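You operate a simulated robot arm through the tools that you are given. There is no shell and no other tool. Be economical: measure what you need, move in short steps, check, and stop when the job is done.

Carry out the task below with a simulated robot arm. There is one attempt and no reset: what you move stays moved.

JOB
Put one of the mesh sleeves from the top of the steel bench in the grey bin.

The check looks at the end state, three seconds after you hand in, the way a careful person would. Anything else that was tipped, shoved, dropped, spilled or broken makes it a failure.

ROBOT AND FRAMES
A 6-joint arm with a two-finger parallel gripper on a trunk, on a base that drives. Base frame: it is fixed to the floor where the robot stands at the start and does not move with it; the origin is under the middle of the robot, x ahead of it, y to its left, z up. Units: mm, degrees, N and s.
With the tool pointing down near the work surface it reaches from about 320 to 700 mm from the robot's upright axis, wherever it stands. Its first joint turns from -166.0 to 166.0 degrees. Places, roughly: grey bin [-1250, -2750, 1000]. Payload 4.1 kg.
The tool frame sits at the grasp point between the pads (the TCP): z along the fingers, y along the line on which they close. The tips reach 23 mm beyond it. The gripper opens to 94 mm. The fingers are 38 mm wide and 10 mm thick; the gripper's body (54 by 96 mm) begins 39 mm behind the TCP.
Orientation is told as [roll, pitch, yaw] about the base's x, y, z axes, in that order, counted from this pose: with the fingers straight down and closing along the base's y, the tool's x points along the base's -x, its y along +y and its z along -z.

CONTROLS
- The arm moves only by the tool arm_command. Its argument "increments" is a list of rows, each an object of numbers (a shift or turn left out is 0, a gripper value left out holds the last): "tx", "ty", "tz": the shift along the tool's x, y, z in mm; "wx", "wy", "wz": the turn, a rotation vector about the tool's x, y, z in rad; "fingers": the finger opening in mm, from 0 to 94. In form: [{"tx": .., "ty": .., "tz": .., "wx": .., "wy": .., "wz": .., "fingers": ..}, ...]. A call has 1 to 10 rows; each row is the pose to reach, as a shift and turn from the pose commanded when the call began, along the tool's axes at that moment. A row lasts 0.2 s, in which the tool goes at most 50 mm and 8.6 degrees; a call with a longer step from one row to the next is refused whole, and so is a gripper value outside its range. A pose out of reach is approached as far as the arm can. The call stops where the force on the tool passes 40 N (or 10 N more than at its start, if that is more) or the arm is blocked; 0.2 s more then pass. The fingers move at their own pace (about 45 mm/s each) and stop on an object; they squeeze with about 26 N. The grip force told is the motor's: it shows also when the fingers shut on nothing. Time passes only in rows, and 0.2 s behind the last, so rows that repeat a pose let the fingers close. The reply holds the time, the measured pose of the TCP, the force on the tool along the base axes, the opening and the grip force, in the units named above and with some noise.
- Cameras (640 x 400 px; columns grow to the right, rows downward): "scene" is now at [12.3, 128.3, 1534.2]; the picture's right is [-0.46, -0.89, 0.00], its down [-0.64, 0.33, -0.70] and it looks along [0.62, -0.32, -0.72] (base axes); focal length 281 px, centre (320, 200). "wrist" rides on the gripper at [86, 16, -74] in the tool frame; the picture's right is [-0.18, 0.98, 0.00], its down [-0.58, -0.11, -0.81] and it looks along [-0.79, -0.15, 0.59] (tool axes); focal length 243 px, centre (320, 200). There is no depth. A picture from a camera that has moved, and an enlarged one, comes with that camera's place and axes in the base frame and with its lens.
- grab_frame(camera): a new picture of that camera. It takes no simulated time.
- lift_body(by): slides the trunk up (or, below 0, down) by that many mm; the arm and the scene camera ride with it, the base frame stays. It gives what a move gives, with no picture.
- steer(legs): drives the robot by 1 to 6 legs, each [ahead, turn to the left] in mm and degrees, along the robot's own axes; the way and the turn of a leg run together, so that a leg with both is an arc; at most 1500 mm and 180 degrees a leg. The arm and the cameras ride along, it lands a little off, and it stops where it bumps. It gives what a move gives.
- pan_tilt(pan, tilt): turns the head with the scene camera to pan (to the left, within 155 degrees either way) and tilt (down, from -29 to 69), counted from straight ahead of the robot. It gives what a move gives.
- enlarge(camera, box): a new picture of the part [left, top, right, bottom] of that camera's present view, enlarged. It takes no simulated time.
- sign_off(): hands the job in; it is judged then, once.

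Work in short steps. Places have to be worked out from the pictures, the camera data and where the tool is seen: move nearer, look again, correct. Check each grasp and each placing, and mend what went wrong. You have 120 turns and 78 pictures in all, those below and enlarged ones among them. Open the gripper and draw the arm clear of the work before you hand the job in, unless the task says otherwise; then end with one line.

The tools are called after "Call:" by a JSON object that holds its "api" and its "payload". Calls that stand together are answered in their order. arm_command: Moves the arm, as the interface text tells. Its arguments: {"type":"object","properties":{"increments":{"type":"array"}},"required":["increments"]} The other tools are called the same way: lift_body (by) slides the trunk up or down; steer (legs) drives the base; pan_tilt (pan, tilt) turns the head that bears the scene camera; grab_frame (camera) takes a picture; enlarge (camera, box) takes an enlarged picture of a part of a camera's view; sign_off () hands the job in.

At the start:

```text
time_s: 0.0
tool_pos: [425.2, -63.0, 1118.6]
tool_rot: [0.0, 0.0, 0.0]
contact_force: [0.4, -0.1, 0.4]
grip_width: 94.1
finger_force: 0.0
trunk travel left (down, up): [-500.0, 90.0]
robot x, y, heading: [-3.0, -0.0, 0.1]
head pan, tilt: [-27.2, 45.9]
```

scene: 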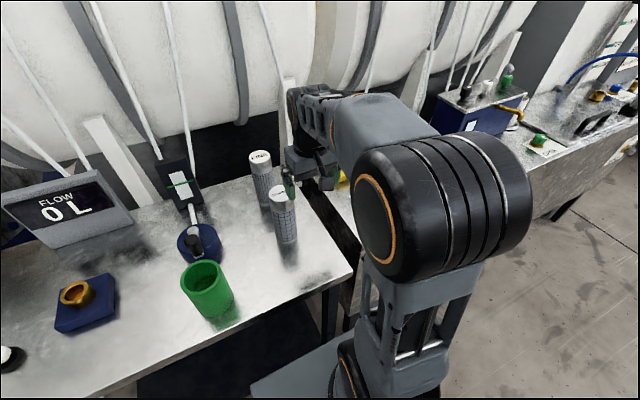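
wrist: 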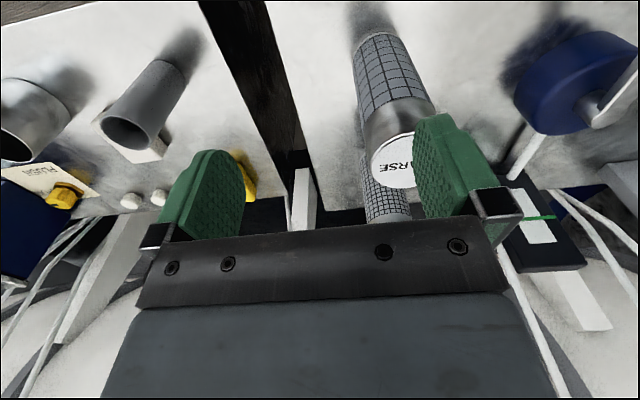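

Two mesh cylinders stand on the bench near the gripper; I look closer at them and at the surroundings.

Call:
{"api": "enlarge", "payload": {"camera": "scene", "box": [200, 120, 360, 270]}}

Call:
{"api": "enlarge", "payload": {"camera": "wrist", "box": [300, 0, 500, 240]}}

```text
2.67 times, centred on (280, 195) of scene
camera zoom: at [12.3, 128.3, 1534.2], right [-0.46, -0.89, 0.0], down [-0.64, 0.33, -0.7], along [0.62, -0.32, -0.72], focal length 749 px, centre (427, 213)
```

zoom: 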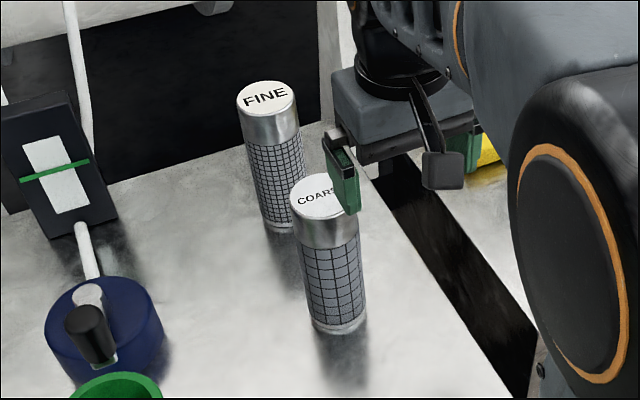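

```text
1.67 times, centred on (400, 120) of wrist
camera zoom: at [338.8, -47.0, 1193.9], right [0.18, 0.98, 0.0], down [0.58, -0.11, 0.81], along [0.79, -0.15, -0.59], focal length 404 px, centre (187, 333)
```

zoom: 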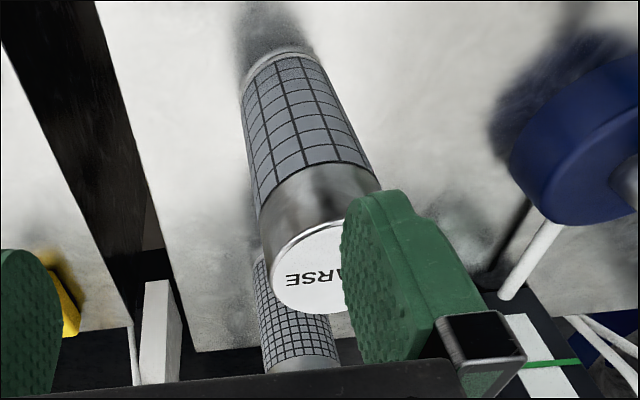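

COARSE stands at about (460, -2), top near z=1085, about 55 mm across. Before moving I look towards the bin and the way there.

Call:
{"api": "pan_tilt", "payload": {"pan": -114, "tilt": 20}}

Call:
{"api": "grab_frame", "payload": {"camera": "scene"}}

```text
time_s: 1.6
tool_pos: [425.2, -61.6, 1119.6]
tool_rot: [0.1, 0.0, 0.0]
contact_force: [0.5, 0.5, -0.7]
grip_width: 94.2
finger_force: 0.0
trunk travel left (down, up): [-500.0, 90.0]
robot x, y, heading: [-1.9, 0.6, -0.1]
head pan, tilt: [-114.0, 20.0]
```

```text
73 pictures are left
camera scene: at [-97.2, 80.0, 1574.1], right [-0.91, 0.41, 0.0], down [0.14, 0.31, -0.94], along [-0.38, -0.86, -0.34], focal length 281 px, centre (320, 200)
```

scene: 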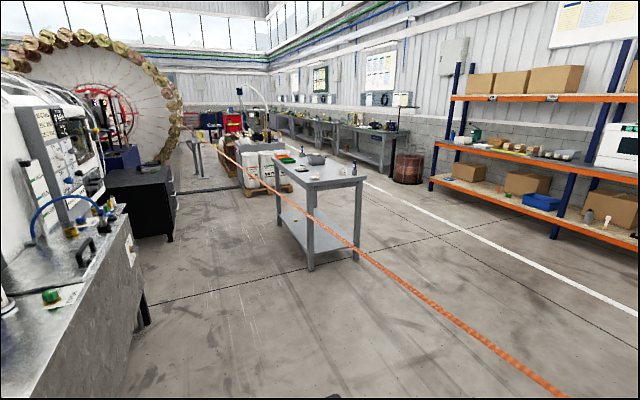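

A small grey table with a grey box on it is in the bin's direction; an orange line crosses the way. I zoom in.

Call:
{"api": "enlarge", "payload": {"camera": "scene", "box": [220, 120, 420, 270]}}

Call:
{"api": "enlarge", "payload": {"camera": "scene", "box": [270, 140, 370, 200]}}

Call:
{"api": "pan_tilt", "payload": {"pan": -150, "tilt": 30}}

Call:
{"api": "grab_frame", "payload": {"camera": "scene"}}

```text
2.67 times, centred on (320, 195) of scene
camera zoom: at [-97.2, 80.0, 1574.1], right [-0.91, 0.41, 0.0], down [0.14, 0.31, -0.94], along [-0.38, -0.86, -0.34], focal length 749 px, centre (320, 213)
```

zoom: 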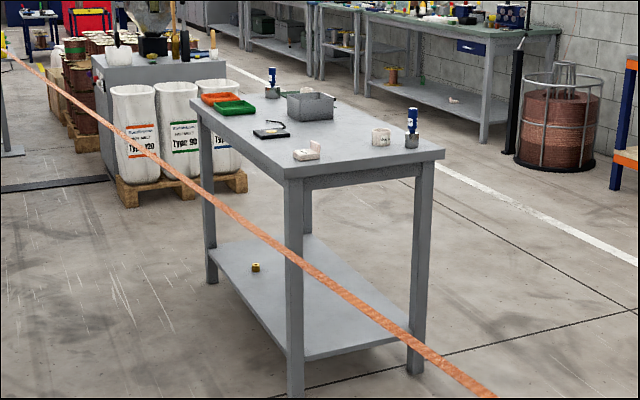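

```text
6.40 times, centred on (320, 170) of scene
camera zoom: at [-97.2, 80.0, 1574.1], right [-0.91, 0.41, 0.0], down [0.14, 0.31, -0.94], along [-0.38, -0.86, -0.34], focal length 1797 px, centre (320, 392)
```

zoom: 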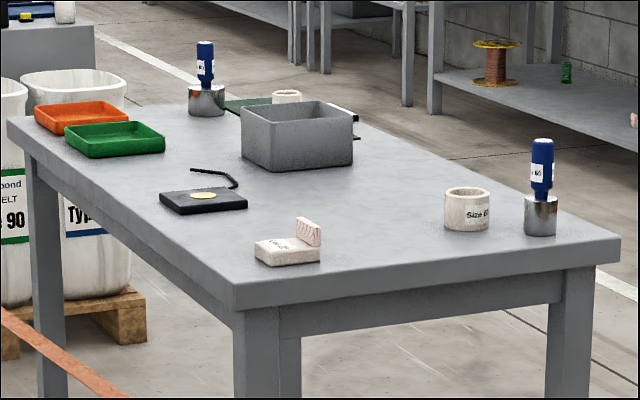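

```text
time_s: 2.6
tool_pos: [424.5, -62.1, 1118.6]
tool_rot: [0.0, 0.0, 0.0]
contact_force: [-0.2, -0.9, 0.3]
grip_width: 93.8
finger_force: 0.2
trunk travel left (down, up): [-500.0, 90.0]
robot x, y, heading: [-0.2, 1.1, 0.1]
head pan, tilt: [-150.0, 30.0]
```

```text
70 pictures are left
camera scene: at [-137.7, 119.8, 1558.1], right [-0.5, 0.87, 0.0], down [0.43, 0.25, -0.87], along [-0.75, -0.43, -0.5], focal length 281 px, centre (320, 200)
```

scene: 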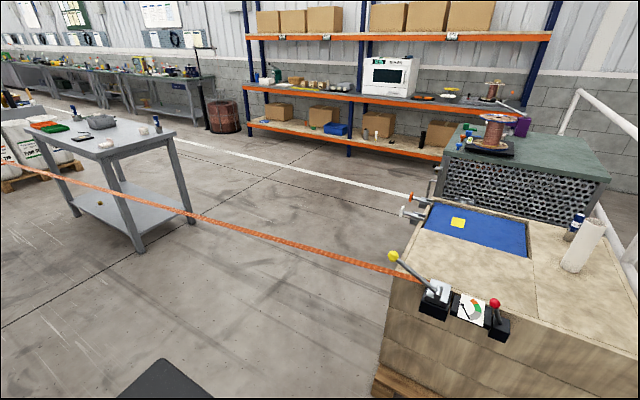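

The orange strand seems to be strung at about bench height from the console behind me to something far off. I need both its ends, so I zoom on them.

Call:
{"api": "enlarge", "payload": {"camera": "scene", "box": [360, 170, 640, 390]}}

Call:
{"api": "pan_tilt", "payload": {"pan": -95, "tilt": 12}}

Call:
{"api": "grab_frame", "payload": {"camera": "scene"}}

Call:
{"api": "enlarge", "payload": {"camera": "scene", "box": [260, 80, 420, 190]}}

```text
1.82 times, centred on (500, 280) of scene
camera zoom: at [-137.7, 119.8, 1558.1], right [-0.5, 0.87, 0.0], down [0.43, 0.25, -0.87], along [-0.75, -0.43, -0.5], focal length 510 px, centre (-7, 54)
```

zoom: 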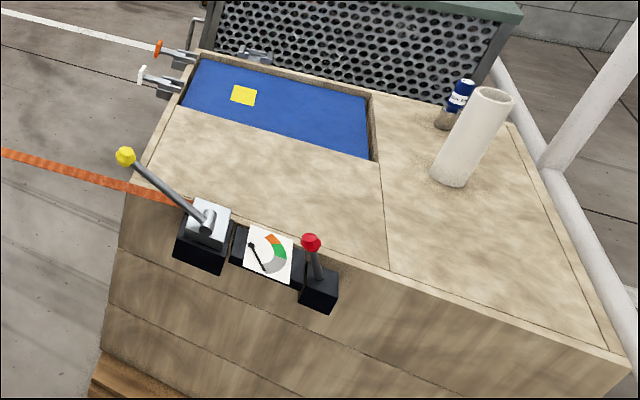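

```text
time_s: 3.9
tool_pos: [426.0, -62.5, 1119.6]
tool_rot: [0.0, -0.1, 0.0]
contact_force: [0.2, -0.9, -0.1]
grip_width: 94.1
finger_force: 0.1
trunk travel left (down, up): [-500.0, 90.0]
robot x, y, heading: [-2.4, 0.6, 0.1]
head pan, tilt: [-95.0, 12.0]
```

```text
68 pictures are left
camera scene: at [-67.6, 72.2, 1587.2], right [-1.0, 0.09, 0.0], down [0.02, 0.21, -0.98], along [-0.09, -0.97, -0.21], focal length 281 px, centre (320, 200)
```

scene: 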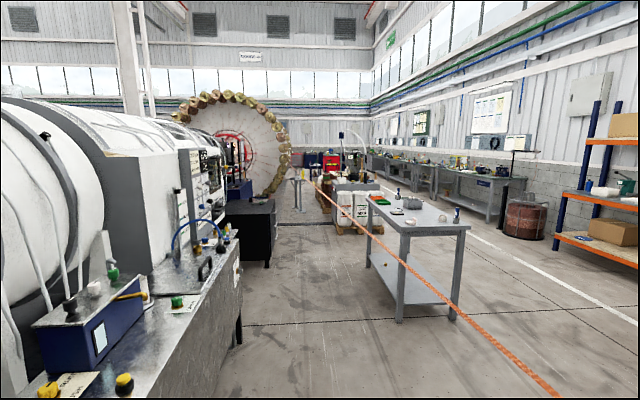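

```text
3.64 times, centred on (340, 135) of scene
camera zoom: at [-67.6, 72.2, 1587.2], right [-1.0, 0.09, 0.0], down [0.02, 0.21, -0.98], along [-0.09, -0.97, -0.21], focal length 1021 px, centre (247, 436)
```

zoom: 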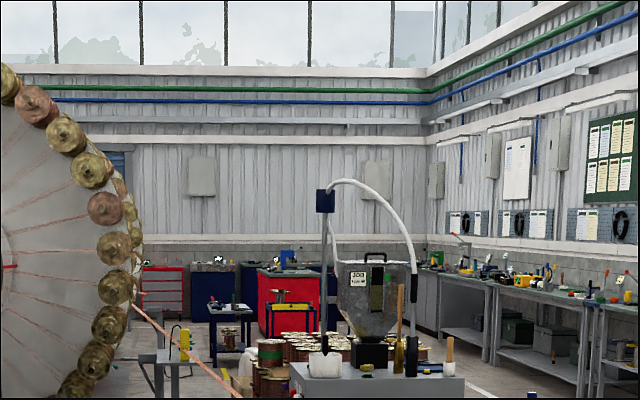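

The strand runs from the big wheel to the console. I look for a way round the console, behind me to the left.

Call:
{"api": "pan_tilt", "payload": {"pan": 150, "tilt": 25}}

Call:
{"api": "grab_frame", "payload": {"camera": "scene"}}

Call:
{"api": "pan_tilt", "payload": {"pan": 95, "tilt": 25}}

Call:
{"api": "grab_frame", "payload": {"camera": "scene"}}

```text
time_s: 7.3
tool_pos: [426.3, -62.9, 1118.9]
tool_rot: [0.1, -0.1, 0.0]
contact_force: [0.0, 0.8, 1.0]
grip_width: 93.9
finger_force: 0.0
trunk travel left (down, up): [-500.0, 90.0]
robot x, y, heading: [0.6, -5.2, -0.2]
head pan, tilt: [150.0, 25.0]
```

```text
66 pictures are left
camera scene: at [-139.2, 211.2, 1566.1], right [0.5, 0.87, 0.0], down [0.37, -0.21, -0.91], along [-0.78, 0.45, -0.42], focal length 281 px, centre (320, 200)
```

scene: 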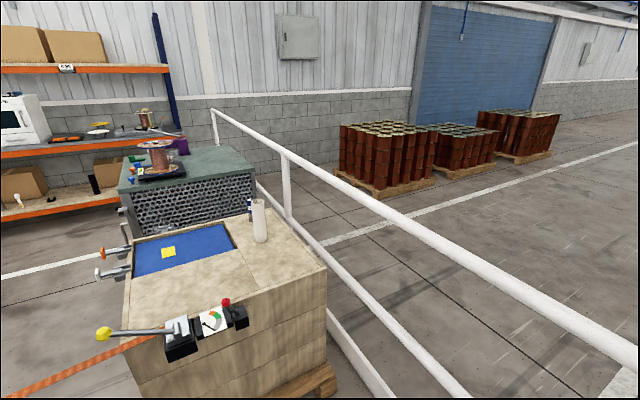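

```text
time_s: 8.6
tool_pos: [425.6, -62.8, 1119.4]
tool_rot: [0.0, 0.1, 0.0]
contact_force: [0.3, -0.5, -0.1]
grip_width: 94.1
finger_force: 0.0
trunk travel left (down, up): [-500.0, 90.0]
robot x, y, heading: [-2.8, -3.7, -0.1]
head pan, tilt: [95.0, 25.0]
```

```text
65 pictures are left
camera scene: at [-67.5, 256.8, 1566.1], right [1.0, 0.09, 0.0], down [0.04, -0.42, -0.91], along [-0.08, 0.9, -0.42], focal length 281 px, centre (320, 200)
```

scene: 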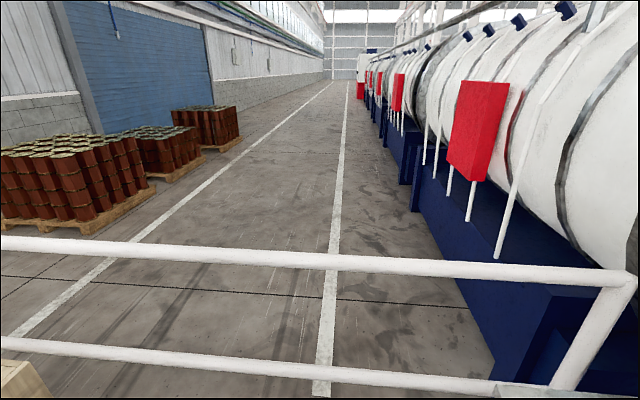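

The railing shuts the left side, so the crossing will need care; I'll settle that after picking up. I face the bench again and raise the tool 40 mm, then shift above COARSE.

Call:
{"api": "pan_tilt", "payload": {"pan": -27.2, "tilt": 45.9}}

Call:
{"api": "arm_command", "payload": {"increments": [{"tz": -40}, {"tz": -40, "tx": -17, "ty": 30}, {"tz": -40, "tx": -35, "ty": 61}, {"tz": -40, "tx": -35, "ty": 61}]}}

Call:
{"api": "grab_frame", "payload": {"camera": "scene"}}

Call:
{"api": "grab_frame", "payload": {"camera": "wrist"}}

```text
time_s: 10.6
tool_pos: [424.3, -63.1, 1119.5]
tool_rot: [0.1, 0.0, 0.0]
contact_force: [0.7, 0.3, 0.6]
grip_width: 93.9
finger_force: 0.0
trunk travel left (down, up): [-500.0, 90.0]
robot x, y, heading: [-0.5, -1.7, 0.2]
head pan, tilt: [-27.2, 45.9]
```

```text
time_s: 11.6
tool_pos: [459.5, -1.6, 1158.0]
tool_rot: [-0.1, 0.0, 0.0]
contact_force: [0.4, -0.1, -0.6]
grip_width: 94.2
finger_force: 0.1
trunk travel left (down, up): [-500.0, 90.0]
robot x, y, heading: [3.8, -1.5, -0.0]
head pan, tilt: [-27.2, 45.9]
```

```text
64 pictures are left
camera scene: at [12.2, 128.3, 1534.2], right [-0.46, -0.89, 0.0], down [-0.64, 0.33, -0.7], along [0.62, -0.32, -0.72], focal length 281 px, centre (320, 200)
```

scene: 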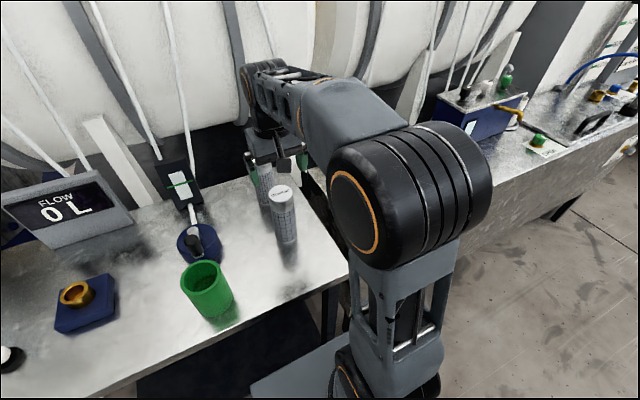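

```text
63 pictures are left
camera wrist: at [373.4, 14.3, 1232.9], right [0.18, 0.98, 0.0], down [0.58, -0.11, 0.81], along [0.79, -0.15, -0.59], focal length 243 px, centre (320, 200)
```

wrist: 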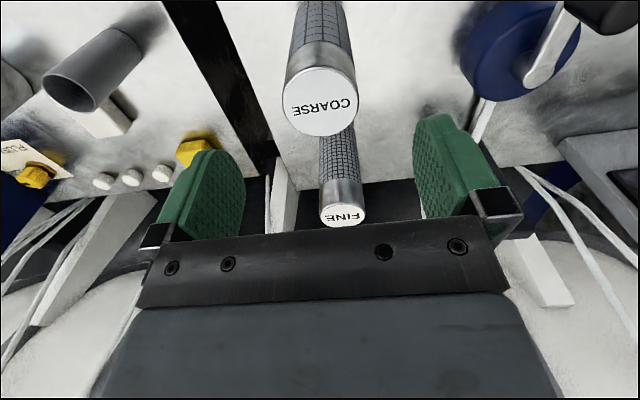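

The wrist view puts COARSE's cap at (464, -3), z about 1085, consistent with before. I go down to TCP z=1062 with open fingers.

Call:
{"api": "arm_command", "payload": {"increments": [{"tx": -4, "ty": -1.5, "tz": 30}, {"tx": -4, "ty": -1.5, "tz": 60}, {"tx": -4, "ty": -1.5, "tz": 80}, {"tx": -4, "ty": -1.5, "tz": 96}, {"tx": -4, "ty": -1.5, "tz": 96}]}}

Call:
{"api": "enlarge", "payload": {"camera": "scene", "box": [200, 100, 360, 270]}}

Call:
{"api": "grab_frame", "payload": {"camera": "wrist"}}

```text
time_s: 12.8
tool_pos: [463.7, -3.7, 1062.1]
tool_rot: [0.0, 0.0, 0.1]
contact_force: [-0.6, -0.7, 0.0]
grip_width: 94.0
finger_force: 0.0
trunk travel left (down, up): [-500.0, 90.0]
robot x, y, heading: [-4.1, -1.1, 0.2]
head pan, tilt: [-27.2, 45.9]
```

```text
2.35 times, centred on (280, 185) of scene
camera zoom: at [12.3, 128.2, 1534.2], right [-0.46, -0.89, 0.0], down [-0.64, 0.33, -0.7], along [0.62, -0.32, -0.72], focal length 660 px, centre (414, 235)
```

zoom: 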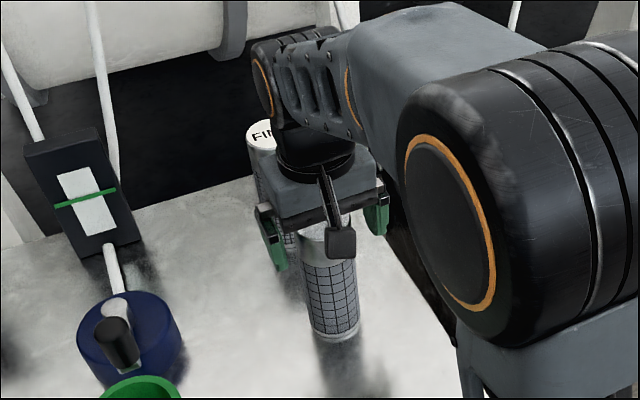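

```text
61 pictures are left
camera wrist: at [377.8, 11.9, 1137.1], right [0.18, 0.98, 0.0], down [0.58, -0.11, 0.81], along [0.79, -0.15, -0.59], focal length 243 px, centre (320, 200)
```

wrist: 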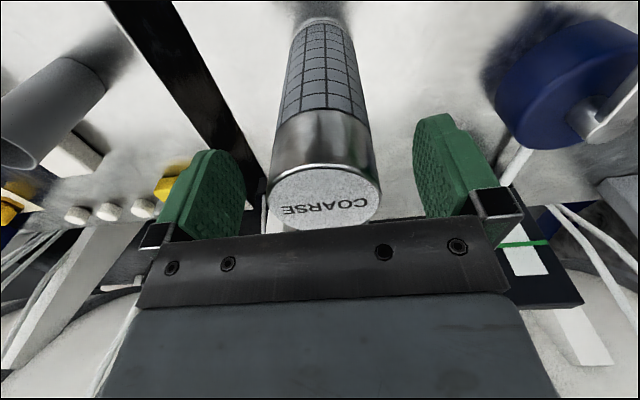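

Comparing the two wrist views, the cap is really a bit lower and farther: top near z=1067, centre x about 476. I shift 12 mm ahead and 17 mm down.

Call:
{"api": "arm_command", "payload": {"increments": [{"tx": -12}, {"tx": -12, "tz": 17}, {"tx": -12, "tz": 17}]}}

Call:
{"api": "grab_frame", "payload": {"camera": "wrist"}}

```text
time_s: 13.6
tool_pos: [476.0, -3.8, 1044.9]
tool_rot: [0.0, -0.1, -0.1]
contact_force: [0.2, 0.4, 0.6]
grip_width: 93.8
finger_force: 0.1
trunk travel left (down, up): [-500.0, 90.0]
robot x, y, heading: [-0.5, 0.5, -0.1]
head pan, tilt: [-27.2, 45.9]
```

```text
60 pictures are left
camera wrist: at [389.9, 12.4, 1119.9], right [0.18, 0.98, 0.0], down [0.58, -0.11, 0.81], along [0.79, -0.15, -0.59], focal length 243 px, centre (320, 200)
```

wrist: 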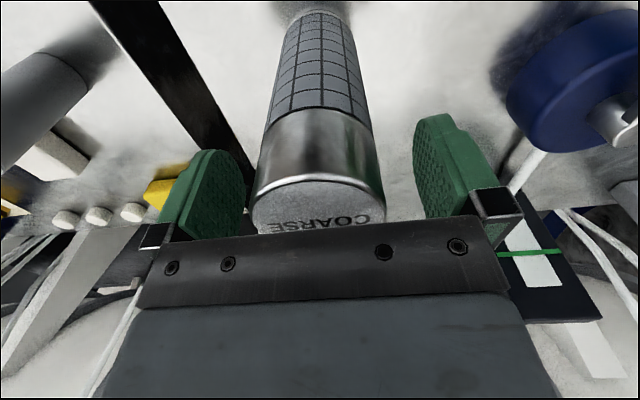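

The sleeve's near edge now works out to x≈449, so its centre is at ≈477, at the TCP. I close the fingers.

Call:
{"api": "arm_command", "payload": {"increments": [{"fingers": 60}, {"fingers": 50}, {"fingers": 40}, {"fingers": 40}, {"fingers": 40}]}}

Call:
{"api": "enlarge", "payload": {"camera": "scene", "box": [200, 100, 360, 270]}}

```text
time_s: 14.8
tool_pos: [476.9, -2.4, 1045.7]
tool_rot: [0.0, 0.0, 0.1]
contact_force: [0.1, 0.2, -0.4]
grip_width: 59.1
finger_force: 26.4
trunk travel left (down, up): [-500.0, 90.0]
robot x, y, heading: [0.8, 0.2, -0.2]
head pan, tilt: [-27.2, 45.9]
```

```text
2.35 times, centred on (280, 185) of scene
camera zoom: at [12.3, 128.2, 1534.2], right [-0.46, -0.89, 0.0], down [-0.64, 0.33, -0.7], along [0.62, -0.32, -0.72], focal length 660 px, centre (414, 235)
```

zoom: 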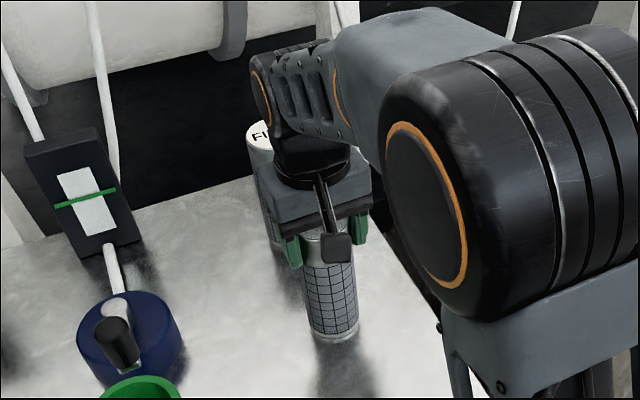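

Held at 59 mm with 26 N. I lift 60 mm straight up slowly and check.

Call:
{"api": "arm_command", "payload": {"increments": [{"tz": -10}, {"tz": -30}, {"tz": -60}, {"tz": -60}]}}

Call:
{"api": "enlarge", "payload": {"camera": "scene", "box": [200, 100, 360, 270]}}

```text
time_s: 15.8
tool_pos: [475.6, -3.4, 1106.3]
tool_rot: [0.0, 0.0, 0.0]
contact_force: [-0.2, 0.1, -1.1]
grip_width: 58.9
finger_force: 25.7
trunk travel left (down, up): [-500.0, 90.0]
robot x, y, heading: [-1.1, -0.2, -0.1]
head pan, tilt: [-27.2, 45.9]
```

```text
2.35 times, centred on (280, 185) of scene
camera zoom: at [12.3, 128.2, 1534.2], right [-0.46, -0.89, 0.0], down [-0.64, 0.33, -0.7], along [0.62, -0.32, -0.72], focal length 660 px, centre (414, 235)
```

zoom: 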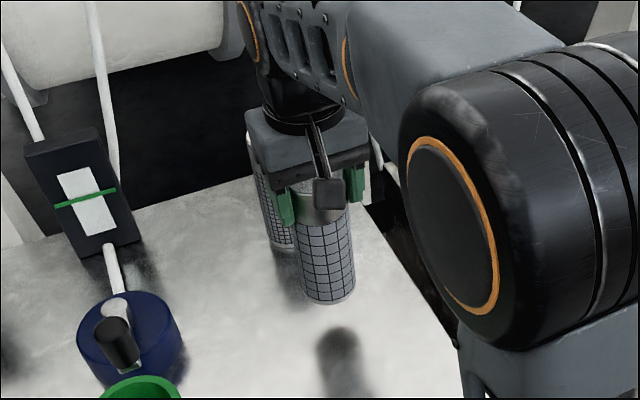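

It hangs freely and the bench things are untouched. I lift higher and draw the tool in, clear of everything.

Call:
{"api": "arm_command", "payload": {"increments": [{"tz": -45}, {"tz": -90}, {"tz": -135, "tx": 20}, {"tz": -150, "tx": 50}, {"tz": -150, "tx": 80}, {"tz": -150, "tx": 80}]}}

Call:
{"api": "steer", "payload": {"legs": [[-200, 0]]}}

Call:
{"api": "pan_tilt", "payload": {"pan": -120, "tilt": 40}}

Call:
{"api": "grab_frame", "payload": {"camera": "scene"}}

```text
time_s: 17.2
tool_pos: [396.4, -3.9, 1253.9]
tool_rot: [-0.1, 0.0, 0.1]
contact_force: [0.0, -0.2, -0.4]
grip_width: 59.0
finger_force: 26.0
trunk travel left (down, up): [-500.0, 90.0]
robot x, y, heading: [0.8, -1.6, -0.0]
head pan, tilt: [-27.2, 45.9]
```

```text
time_s: 18.8
tool_pos: [196.8, -3.4, 1255.3]
tool_rot: [0.0, 0.0, -0.2]
contact_force: [-0.5, 0.0, -1.4]
grip_width: 59.2
finger_force: 26.1
trunk travel left (down, up): [-500.0, 90.0]
robot x, y, heading: [-199.7, 1.6, -0.0]
head pan, tilt: [-27.2, 45.9]
```

```text
time_s: 20.4
tool_pos: [197.1, -3.4, 1254.8]
tool_rot: [0.1, 0.0, -0.2]
contact_force: [-0.6, 0.3, -0.3]
grip_width: 59.0
finger_force: 25.7
trunk travel left (down, up): [-500.0, 90.0]
robot x, y, heading: [-199.1, 0.3, -0.4]
head pan, tilt: [-120.0, 40.0]
```

```text
57 pictures are left
camera scene: at [-300.8, 91.7, 1542.7], right [-0.87, 0.5, 0.0], down [0.32, 0.56, -0.77], along [-0.38, -0.66, -0.64], focal length 281 px, centre (320, 200)
```

scene: 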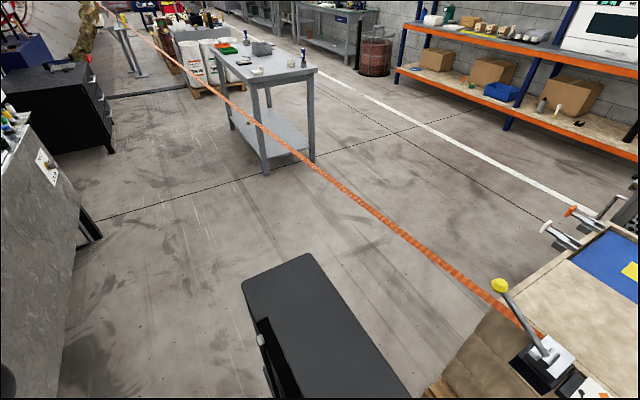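

A dark box at the right rear seems to ride with me; I look at it from steeper angles to know the robot's own outline, since clearance to the strand matters.

Call:
{"api": "pan_tilt", "payload": {"pan": -150, "tilt": 65}}

Call:
{"api": "grab_frame", "payload": {"camera": "scene"}}

Call:
{"api": "pan_tilt", "payload": {"pan": -80, "tilt": 65}}

Call:
{"api": "grab_frame", "payload": {"camera": "scene"}}

```text
time_s: 21.4
tool_pos: [197.0, -3.7, 1254.8]
tool_rot: [0.0, 0.0, 0.0]
contact_force: [0.4, 0.7, -1.1]
grip_width: 58.8
finger_force: 26.2
trunk travel left (down, up): [-500.0, 90.0]
robot x, y, heading: [-200.7, -0.1, 0.0]
head pan, tilt: [-150.0, 65.0]
```

```text
56 pictures are left
camera scene: at [-310.8, 135.0, 1510.5], right [-0.5, 0.87, 0.0], down [0.78, 0.45, -0.42], along [-0.37, -0.21, -0.91], focal length 281 px, centre (320, 200)
```

scene: 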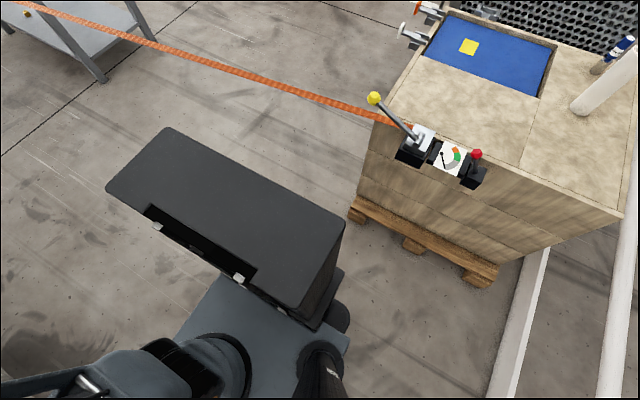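

```text
time_s: 22.8
tool_pos: [197.6, -3.5, 1256.0]
tool_rot: [-0.1, 0.0, -0.1]
contact_force: [-0.3, -0.1, -0.5]
grip_width: 58.9
finger_force: 26.3
trunk travel left (down, up): [-500.0, 90.0]
robot x, y, heading: [-198.8, 1.7, -0.4]
head pan, tilt: [-80.0, 65.0]
```

```text
55 pictures are left
camera scene: at [-247.8, 105.5, 1510.4], right [-0.99, -0.17, 0.0], down [-0.16, 0.89, -0.42], along [0.07, -0.42, -0.91], focal length 281 px, centre (320, 200)
```

scene: 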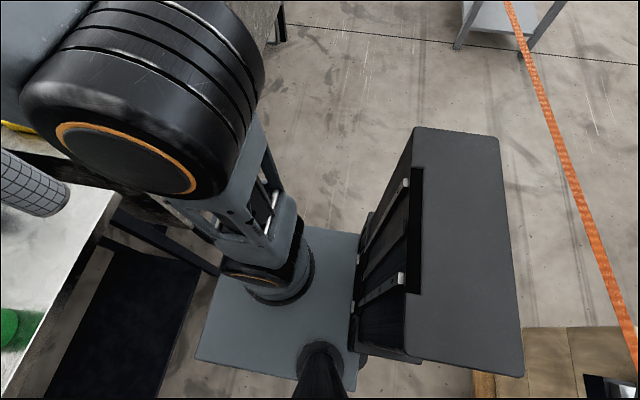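

The dark box is the robot's own lift column (about ±110 mm wide, up to z≈1270), so I cannot pass beneath the strand, which stands near z≈800. I turn right and drive along the near side of it to study the far end and the bin.

Call:
{"api": "steer", "payload": {"legs": [[-60, 0], [0, -90], [1300, 0]]}}

Call:
{"api": "pan_tilt", "payload": {"pan": -25, "tilt": 20}}

Call:
{"api": "grab_frame", "payload": {"camera": "scene"}}

```text
time_s: 33.8
tool_pos: [-313.0, -1690.0, 1256.0]
tool_rot: [-0.1, 0.0, -92.0]
contact_force: [-0.3, -0.2, -1.4]
grip_width: 59.0
finger_force: 26.4
trunk travel left (down, up): [-500.0, 90.0]
robot x, y, heading: [-292.2, -1292.5, -91.8]
head pan, tilt: [-80.0, 65.0]
```

```text
time_s: 35.0
tool_pos: [-313.1, -1690.6, 1254.8]
tool_rot: [0.0, 0.0, -92.0]
contact_force: [0.1, -0.6, -1.3]
grip_width: 59.0
finger_force: 26.4
trunk travel left (down, up): [-500.0, 90.0]
robot x, y, heading: [-293.2, -1295.6, -92.0]
head pan, tilt: [-25.0, 20.0]
```

```text
54 pictures are left
camera scene: at [-168.6, -1324.9, 1574.1], right [-0.89, 0.45, 0.0], down [0.16, 0.31, -0.94], along [-0.43, -0.84, -0.34], focal length 281 px, centre (320, 200)
```

scene: 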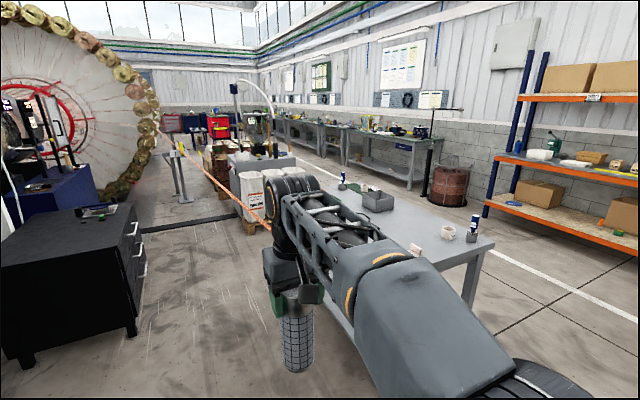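

Zoom to the far end of the strand and the wheel.

Call:
{"api": "enlarge", "payload": {"camera": "scene", "box": [110, 80, 300, 240]}}

Call:
{"api": "enlarge", "payload": {"camera": "scene", "box": [320, 160, 500, 280]}}

Call:
{"api": "pan_tilt", "payload": {"pan": 20, "tilt": 15}}

Call:
{"api": "grab_frame", "payload": {"camera": "scene"}}

```text
2.50 times, centred on (205, 160) of scene
camera zoom: at [-168.6, -1324.9, 1574.1], right [-0.89, 0.45, 0.0], down [0.16, 0.31, -0.94], along [-0.43, -0.84, -0.34], focal length 702 px, centre (608, 300)
```

zoom: 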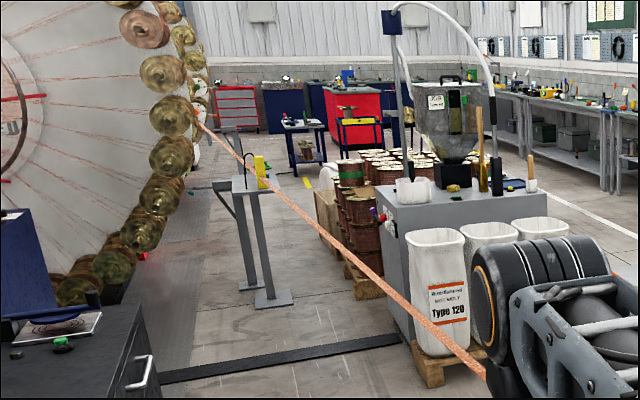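

```text
3.33 times, centred on (410, 220) of scene
camera zoom: at [-168.6, -1324.9, 1574.1], right [-0.89, 0.45, 0.0], down [0.16, 0.31, -0.94], along [-0.43, -0.84, -0.34], focal length 936 px, centre (20, 133)
```

zoom: 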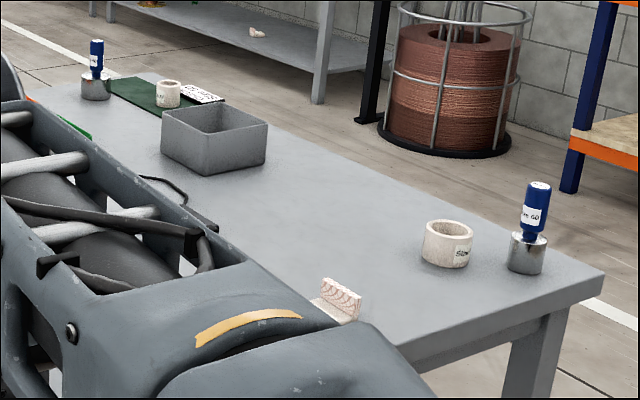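

```text
time_s: 36.1
tool_pos: [-312.4, -1690.5, 1255.0]
tool_rot: [0.0, 0.0, -91.9]
contact_force: [0.6, -0.7, -0.5]
grip_width: 58.9
finger_force: 26.2
trunk travel left (down, up): [-500.0, 90.0]
robot x, y, heading: [-296.1, -1295.6, -91.9]
head pan, tilt: [20.0, 15.0]
```

```text
51 pictures are left
camera scene: at [-97.4, -1330.8, 1582.3], right [-0.95, -0.31, 0.0], down [-0.08, 0.25, -0.97], along [0.3, -0.92, -0.26], focal length 281 px, centre (320, 200)
```

scene: 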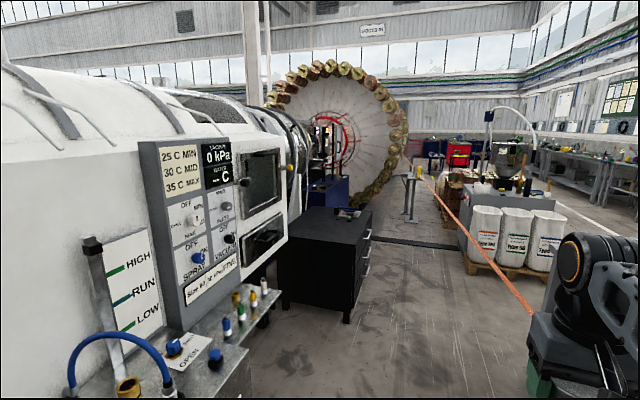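

The strand's line comes out at about (-890, 0, 820) to (-573, -2670, 880), shut in at both ends; the bin's centre is at about (-1270, -2670), rim z≈985. I'll have to reach over the strand, so I need to know which robot parts rise with the trunk: raise 90 and compare with the earlier down view.

Call:
{"api": "lift_body", "payload": {"by": 90}}

Call:
{"api": "pan_tilt", "payload": {"pan": -80, "tilt": 65}}

Call:
{"api": "grab_frame", "payload": {"camera": "scene"}}

```text
time_s: 37.4
tool_pos: [-312.3, -1690.8, 1346.1]
tool_rot: [-0.1, 0.0, -92.0]
contact_force: [0.2, 0.7, -1.4]
grip_width: 58.9
finger_force: 25.9
trunk travel left (down, up): [-590.0, 0.0]
robot x, y, heading: [-294.7, -1296.7, -92.1]
head pan, tilt: [20.0, 15.0]
```

```text
time_s: 39.1
tool_pos: [-311.0, -1689.7, 1345.6]
tool_rot: [0.0, 0.0, -92.0]
contact_force: [0.5, 0.5, -0.9]
grip_width: 58.9
finger_force: 26.0
trunk travel left (down, up): [-590.0, 0.0]
robot x, y, heading: [-296.7, -1298.0, -92.0]
head pan, tilt: [-80.0, 65.0]
```

```text
50 pictures are left
camera scene: at [-186.4, -1250.5, 1600.5], right [-0.14, 0.99, 0.0], down [0.9, 0.13, -0.42], along [-0.42, -0.06, -0.91], focal length 281 px, centre (320, 200)
```

scene: 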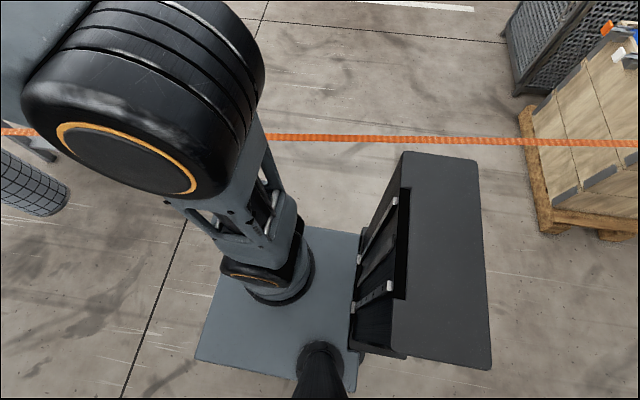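

The plate carrying the arm rises with the trunk (now z≈970) and the strand is near z≈870; the column stays behind. I test how far the arm really reaches at working height in free air here, first tool-down at a lower z.

Call:
{"api": "arm_command", "payload": {"increments": [{"tx": -45, "tz": 20}, {"tx": -90, "tz": 40}, {"tx": -135, "tz": 60}, {"tx": -180, "tz": 80}, {"tx": -225, "tz": 100}, {"tx": -270, "tz": 120}, {"tx": -315, "tz": 140}, {"tx": -360, "tz": 160}, {"tx": -400, "tz": 170}, {"tx": -440, "tz": 170}]}}

```text
time_s: 41.3
tool_pos: [-323.7, -1978.7, 1172.6]
tool_rot: [0.0, -0.1, -92.0]
contact_force: [-0.1, -0.1, -1.1]
grip_width: 58.9
finger_force: 25.9
out of reach, approached as far as the arm can: row 7, 8, 9, 10
trunk travel left (down, up): [-590.0, 0.0]
robot x, y, heading: [-297.2, -1294.2, -92.2]
head pan, tilt: [-80.0, 65.0]
```

Reach is ~684 mm tool-down at z≈1170. I now tilt the tool outward by about 40° and see how far it gets.

Call:
{"api": "arm_command", "payload": {"increments": [{"wy": -0.14}, {"wy": -0.28}, {"wy": -0.42}, {"wy": -0.56}, {"wy": -0.7}, {"wy": -0.7}, {"wy": -0.7}]}}

Call:
{"api": "pan_tilt", "payload": {"pan": -30, "tilt": 30}}

Call:
{"api": "grab_frame", "payload": {"camera": "scene"}}

```text
time_s: 42.9
tool_pos: [-322.7, -1980.8, 1173.2]
tool_rot: [-0.1, -40.1, -92.0]
contact_force: [0.3, 0.2, -0.5]
grip_width: 59.0
finger_force: 26.0
trunk travel left (down, up): [-590.0, 0.0]
robot x, y, heading: [-295.5, -1293.7, -91.7]
head pan, tilt: [-80.0, 65.0]
```

```text
time_s: 44.1
tool_pos: [-321.9, -1981.0, 1174.0]
tool_rot: [-0.1, -40.1, -92.0]
contact_force: [0.2, 0.2, -1.9]
grip_width: 58.9
finger_force: 25.9
trunk travel left (down, up): [-590.0, 0.0]
robot x, y, heading: [-297.8, -1298.7, -92.1]
head pan, tilt: [-30.0, 30.0]
```

```text
49 pictures are left
camera scene: at [-174.2, -1318.8, 1648.0], right [-0.85, 0.53, 0.0], down [0.27, 0.42, -0.87], along [-0.46, -0.73, -0.5], focal length 281 px, centre (320, 200)
```

scene: 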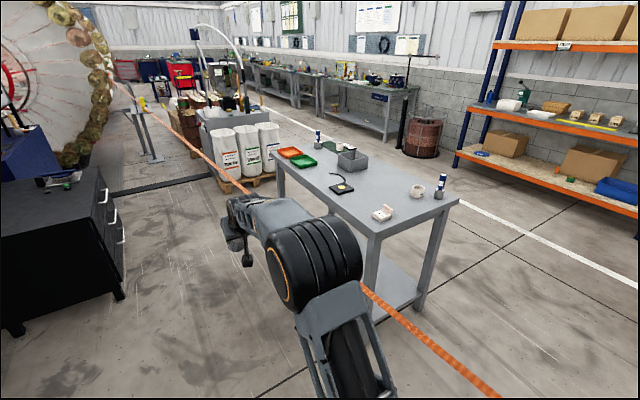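

The tilt worked in place; the strand is seen crossing right in front of the table. I now push outward level until the arm stops.

Call:
{"api": "arm_command", "payload": {"increments": [{"tx": -30, "tz": 26}, {"tx": -61, "tz": 51}, {"tx": -92, "tz": 77}, {"tx": -122, "tz": 103}, {"tx": -153, "tz": 129}, {"tx": -153, "tz": 129}]}}

```text
time_s: 45.5
tool_pos: [-326.7, -2105.1, 1163.1]
tool_rot: [0.0, -40.1, -92.0]
contact_force: [0.4, 0.9, -1.7]
grip_width: 59.0
finger_force: 25.7
out of reach, approached as far as the arm can: row 4, 5, 6
trunk travel left (down, up): [-590.0, 0.0]
robot x, y, heading: [-293.4, -1297.7, -92.0]
head pan, tilt: [-30.0, 30.0]
```

With a 40° tilt it reaches 808 mm at z≈1163. To judge the strand clearance under the plate I bring the tool back upright and will turn the wrist so its camera looks back at the robot.

Call:
{"api": "arm_command", "payload": {"increments": [{"tx": 20, "tz": -38, "wy": 0.14}, {"tx": 40, "tz": -76, "wy": 0.28}, {"tx": 60, "tz": -114, "wy": 0.42}, {"tx": 80, "tz": -152, "wy": 0.56}, {"tx": 101, "tz": -190, "wy": 0.7}, {"tx": 101, "tz": -190, "wy": 0.7}]}}

Call:
{"api": "arm_command", "payload": {"increments": [{"wz": 0.14}, {"wz": 0.28}, {"wz": 0.42}, {"wz": 0.56}, {"wz": 0.7}, {"wz": 0.84}, {"wz": 0.98}, {"wz": 1.12}, {"wz": 1.26}, {"wz": 1.4}]}}

Call:
{"api": "arm_command", "payload": {"increments": [{"wz": 0.14}, {"wz": 0.28}, {"wz": 0.42}, {"wz": 0.56}, {"wz": 0.7}, {"wz": 0.84}, {"wz": 0.98}, {"wz": 1.12}, {"wz": 1.26}, {"wz": 1.4}]}}

Call:
{"api": "grab_frame", "payload": {"camera": "wrist"}}

```text
time_s: 46.9
tool_pos: [-320.7, -1904.2, 1244.1]
tool_rot: [0.0, 0.1, -92.1]
contact_force: [0.0, -0.2, -0.6]
grip_width: 59.0
finger_force: 26.3
trunk travel left (down, up): [-590.0, 0.0]
robot x, y, heading: [-293.2, -1293.6, -91.8]
head pan, tilt: [-30.0, 30.0]
```

```text
time_s: 49.1
tool_pos: [-319.0, -1907.4, 1244.3]
tool_rot: [0.0, 0.0, -172.3]
contact_force: [-0.7, 0.1, -1.8]
grip_width: 58.9
finger_force: 26.5
trunk travel left (down, up): [-590.0, 0.0]
robot x, y, heading: [-296.7, -1292.2, -92.0]
head pan, tilt: [-30.0, 30.0]
```

```text
time_s: 51.3
tool_pos: [-321.0, -1905.5, 1245.4]
tool_rot: [0.0, 0.0, 107.4]
contact_force: [-0.5, 0.0, -1.2]
grip_width: 58.7
finger_force: 26.3
trunk travel left (down, up): [-590.0, 0.0]
robot x, y, heading: [-290.0, -1296.9, -91.9]
head pan, tilt: [-30.0, 30.0]
```

```text
48 pictures are left
camera wrist: at [-310.1, -1993.2, 1318.3], right [-0.99, -0.12, 0.0], down [-0.07, 0.59, 0.81], along [-0.1, 0.8, -0.59], focal length 243 px, centre (320, 200)
```

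wrist: 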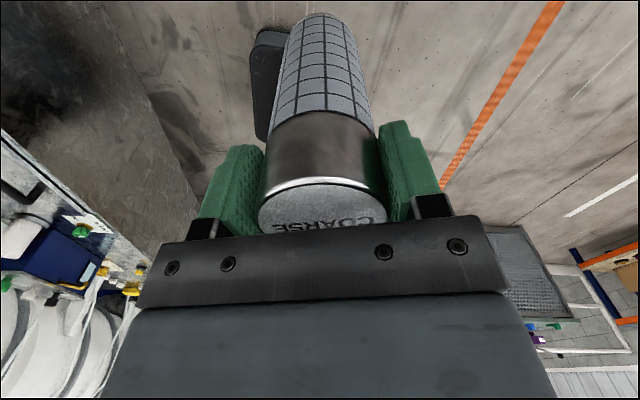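

The view back works, but the sleeve and gripper hide the plate; I turn 40° more to see the robot past them.

Call:
{"api": "arm_command", "payload": {"increments": [{"wz": 0.14}, {"wz": 0.28}, {"wz": 0.42}, {"wz": 0.56}, {"wz": 0.7}, {"wz": 0.77}]}}

Call:
{"api": "grab_frame", "payload": {"camera": "wrist"}}

```text
time_s: 52.7
tool_pos: [-343.5, -1902.5, 1242.5]
tool_rot: [-0.3, 0.0, 92.6]
contact_force: [0.1, 0.5, -1.1]
grip_width: 58.9
finger_force: 25.2
out of reach, approached as far as the arm can: row 2, 3, 4, 5, 6
trunk travel left (down, up): [-590.0, 0.0]
robot x, y, heading: [-293.9, -1295.5, -92.0]
head pan, tilt: [-30.0, 30.0]
```

```text
47 pictures are left
camera wrist: at [-356.9, -1990.5, 1317.7], right [-0.99, 0.14, -0.01], down [0.08, 0.59, 0.81], along [0.12, 0.8, -0.59], focal length 243 px, centre (320, 200)
```

wrist: 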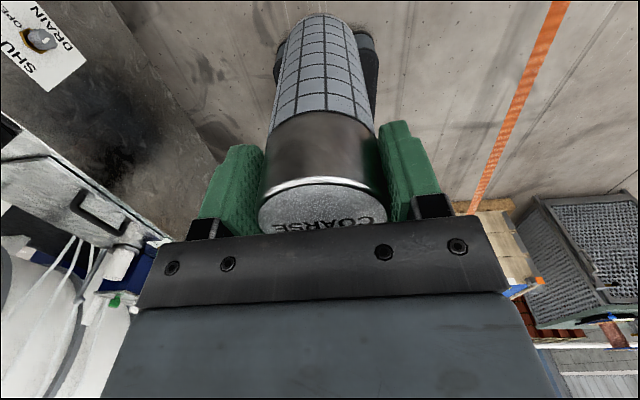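

The last joint is at its limit; I turn the other way instead, so the robot shows on the left of the picture.

Call:
{"api": "arm_command", "payload": {"increments": [{"wz": -0.14}, {"wz": -0.28}, {"wz": -0.42}, {"wz": -0.56}, {"wz": -0.7}, {"wz": -0.84}, {"wz": -0.98}, {"wz": -0.98}]}}

Call:
{"api": "grab_frame", "payload": {"camera": "wrist"}}

```text
time_s: 54.5
tool_pos: [-344.6, -1904.2, 1243.0]
tool_rot: [-0.1, 0.3, 148.8]
contact_force: [0.2, 0.4, -0.9]
grip_width: 58.9
finger_force: 25.6
trunk travel left (down, up): [-590.0, 0.0]
robot x, y, heading: [-295.6, -1295.8, -92.1]
head pan, tilt: [-30.0, 30.0]
```

```text
46 pictures are left
camera wrist: at [-279.2, -1962.5, 1318.1], right [-0.67, -0.75, 0.0], down [-0.45, 0.39, 0.8], along [-0.6, 0.54, -0.6], focal length 243 px, centre (320, 200)
```

wrist: 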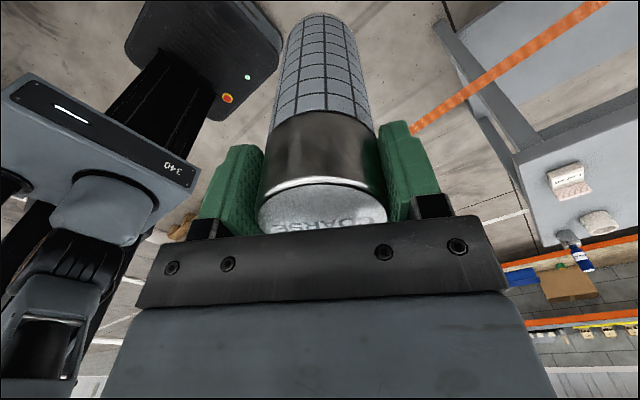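

Very useful: plate block, column and low base are visible, with open space between base and plate. I enlarge it.

Call:
{"api": "enlarge", "payload": {"camera": "wrist", "box": [0, 0, 300, 250]}}

```text
1.60 times, centred on (150, 125) of wrist
camera zoom: at [-279.2, -1962.5, 1318.1], right [-0.67, -0.75, 0.0], down [-0.45, 0.39, 0.8], along [-0.6, 0.54, -0.6], focal length 388 px, centre (592, 320)
```

zoom: 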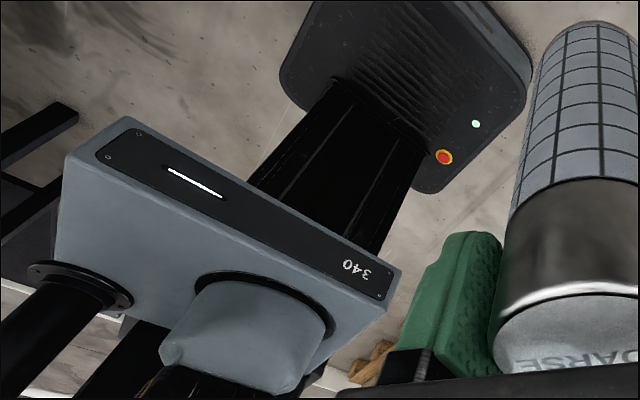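

Plate front is ~170 mm ahead of the robot's axis, underside at z≈908 now, base top only ≈240; the strand (z≈870) could pass between if needed. I drive to about 300 mm off the strand opposite the bin and turn to face it.

Call:
{"api": "steer", "payload": {"legs": [[1260, 0], [0, -80]]}}

Call:
{"api": "pan_tilt", "payload": {"pan": -10, "tilt": 45}}

Call:
{"api": "grab_frame", "payload": {"camera": "scene"}}

Call:
{"api": "grab_frame", "payload": {"camera": "wrist"}}

```text
time_s: 64.4
tool_pos: [-950.8, -2606.7, 1242.5]
tool_rot: [0.0, 0.3, 67.6]
contact_force: [0.0, -0.6, -1.5]
grip_width: 58.8
finger_force: 25.9
trunk travel left (down, up): [-590.0, 0.0]
robot x, y, heading: [-338.8, -2557.0, -173.0]
head pan, tilt: [-30.0, 30.0]
```

```text
time_s: 65.2
tool_pos: [-949.2, -2605.0, 1243.4]
tool_rot: [-0.2, 0.4, 67.5]
contact_force: [0.1, -0.4, -1.4]
grip_width: 58.8
finger_force: 26.7
trunk travel left (down, up): [-590.0, 0.0]
robot x, y, heading: [-339.0, -2554.7, -173.2]
head pan, tilt: [-10.0, 45.0]
```

```text
44 pictures are left
camera scene: at [-342.0, -2714.3, 1625.5], right [0.05, 1.0, 0.0], down [0.71, -0.04, -0.71], along [-0.71, 0.04, -0.71], focal length 281 px, centre (320, 200)
```

scene: 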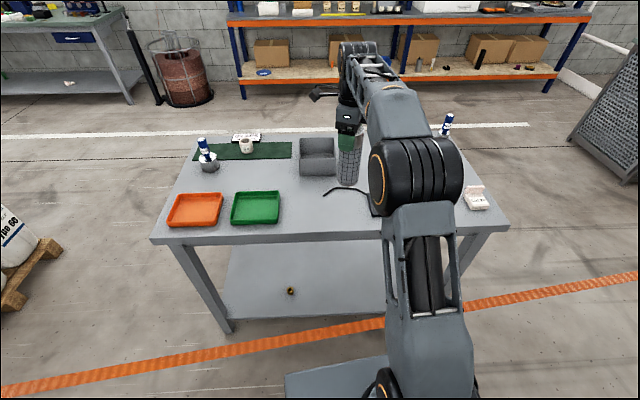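

```text
43 pictures are left
camera wrist: at [-997.9, -2678.9, 1318.0], right [-0.84, 0.54, 0.0], down [0.32, 0.5, 0.8], along [0.44, 0.67, -0.59], focal length 243 px, centre (320, 200)
```

wrist: 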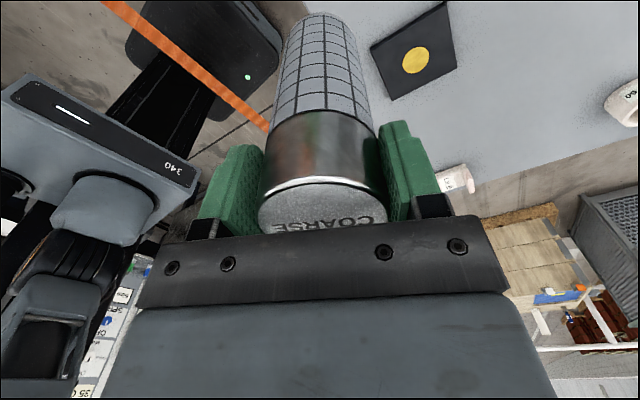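

The two views now give a good fix: the strand is at z≈802, x≈-642 at y=-2616, i.e. about 105 mm below the plate's underside and 307 mm ahead of my axis. So I can let the plate pass well above it. I zoom in on the bin to fix its place.

Call:
{"api": "enlarge", "payload": {"camera": "scene", "box": [240, 100, 400, 220]}}

```text
3.33 times, centred on (320, 160) of scene
camera zoom: at [-342.0, -2714.3, 1625.5], right [0.05, 1.0, 0.0], down [0.71, -0.04, -0.71], along [-0.71, 0.04, -0.71], focal length 936 px, centre (320, 333)
```

zoom: 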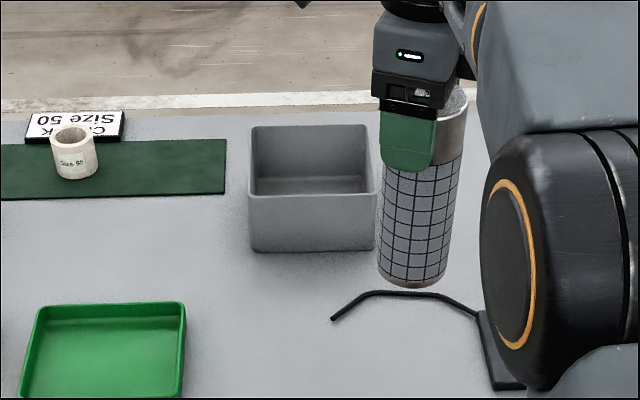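

Bin: x -1353…-1208, y -2747…-2602, rim z≈982. I drive 110 mm forward, then check the strand gap under the plate with the wrist camera.

Call:
{"api": "steer", "payload": {"legs": [[110, 0]]}}

Call:
{"api": "grab_frame", "payload": {"camera": "wrist"}}

```text
time_s: 66.4
tool_pos: [-1060.7, -2618.5, 1242.5]
tool_rot: [-0.2, 0.3, 67.6]
contact_force: [-0.8, 0.4, -0.8]
grip_width: 59.0
finger_force: 25.9
trunk travel left (down, up): [-590.0, 0.0]
robot x, y, heading: [-449.9, -2570.9, -173.0]
head pan, tilt: [-10.0, 45.0]
```

```text
41 pictures are left
camera wrist: at [-1109.1, -2691.9, 1317.2], right [-0.84, 0.55, 0.0], down [0.32, 0.5, 0.8], along [0.44, 0.67, -0.59], focal length 243 px, centre (320, 200)
```

wrist: 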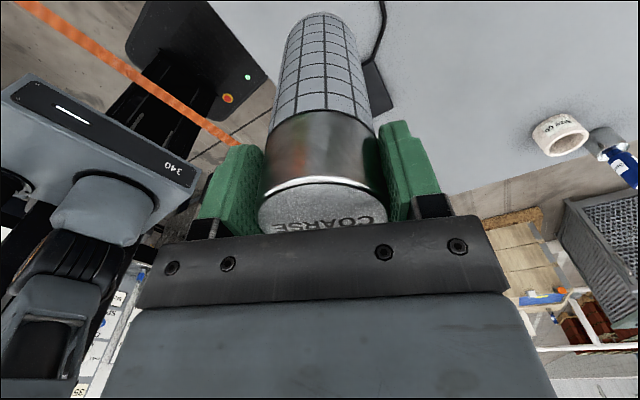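

The strand still fits z≈802 (x≈-637 at y=-2704) and lies well beneath the plate's lower edge. I drive another 80 mm and check.

Call:
{"api": "steer", "payload": {"legs": [[80, 0]]}}

Call:
{"api": "grab_frame", "payload": {"camera": "wrist"}}

Call:
{"api": "grab_frame", "payload": {"camera": "scene"}}

```text
time_s: 67.5
tool_pos: [-1141.6, -2627.5, 1242.7]
tool_rot: [-0.2, 0.2, 67.6]
contact_force: [-1.2, 0.7, -1.0]
grip_width: 59.2
finger_force: 26.4
trunk travel left (down, up): [-590.0, 0.0]
robot x, y, heading: [-530.0, -2585.4, -173.2]
head pan, tilt: [-10.0, 45.0]
```

```text
40 pictures are left
camera wrist: at [-1189.2, -2701.6, 1316.9], right [-0.84, 0.55, 0.0], down [0.32, 0.5, 0.8], along [0.44, 0.67, -0.59], focal length 243 px, centre (320, 200)
```

wrist: 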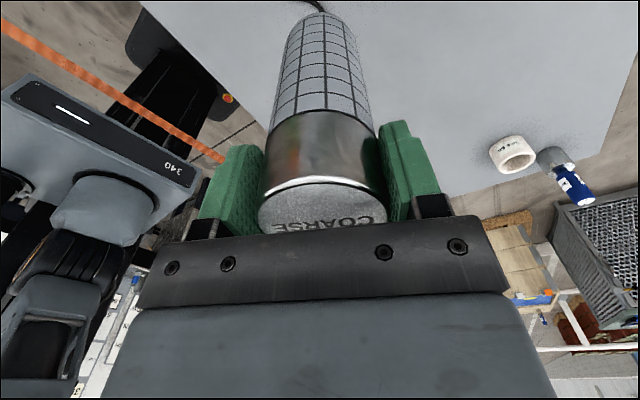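

```text
39 pictures are left
camera scene: at [-533.6, -2737.6, 1625.4], right [0.05, 1.0, 0.0], down [0.71, -0.04, -0.71], along [-0.71, 0.04, -0.71], focal length 281 px, centre (320, 200)
```

scene: 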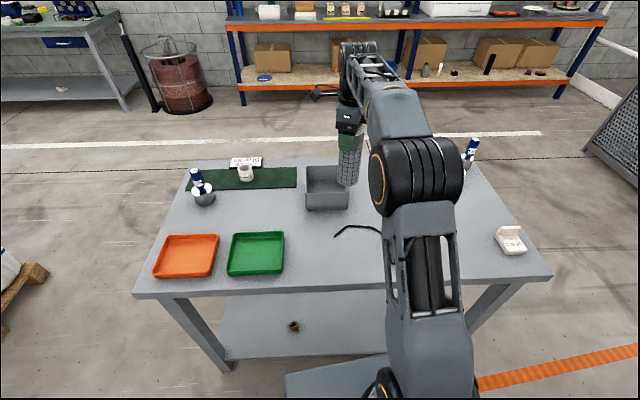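

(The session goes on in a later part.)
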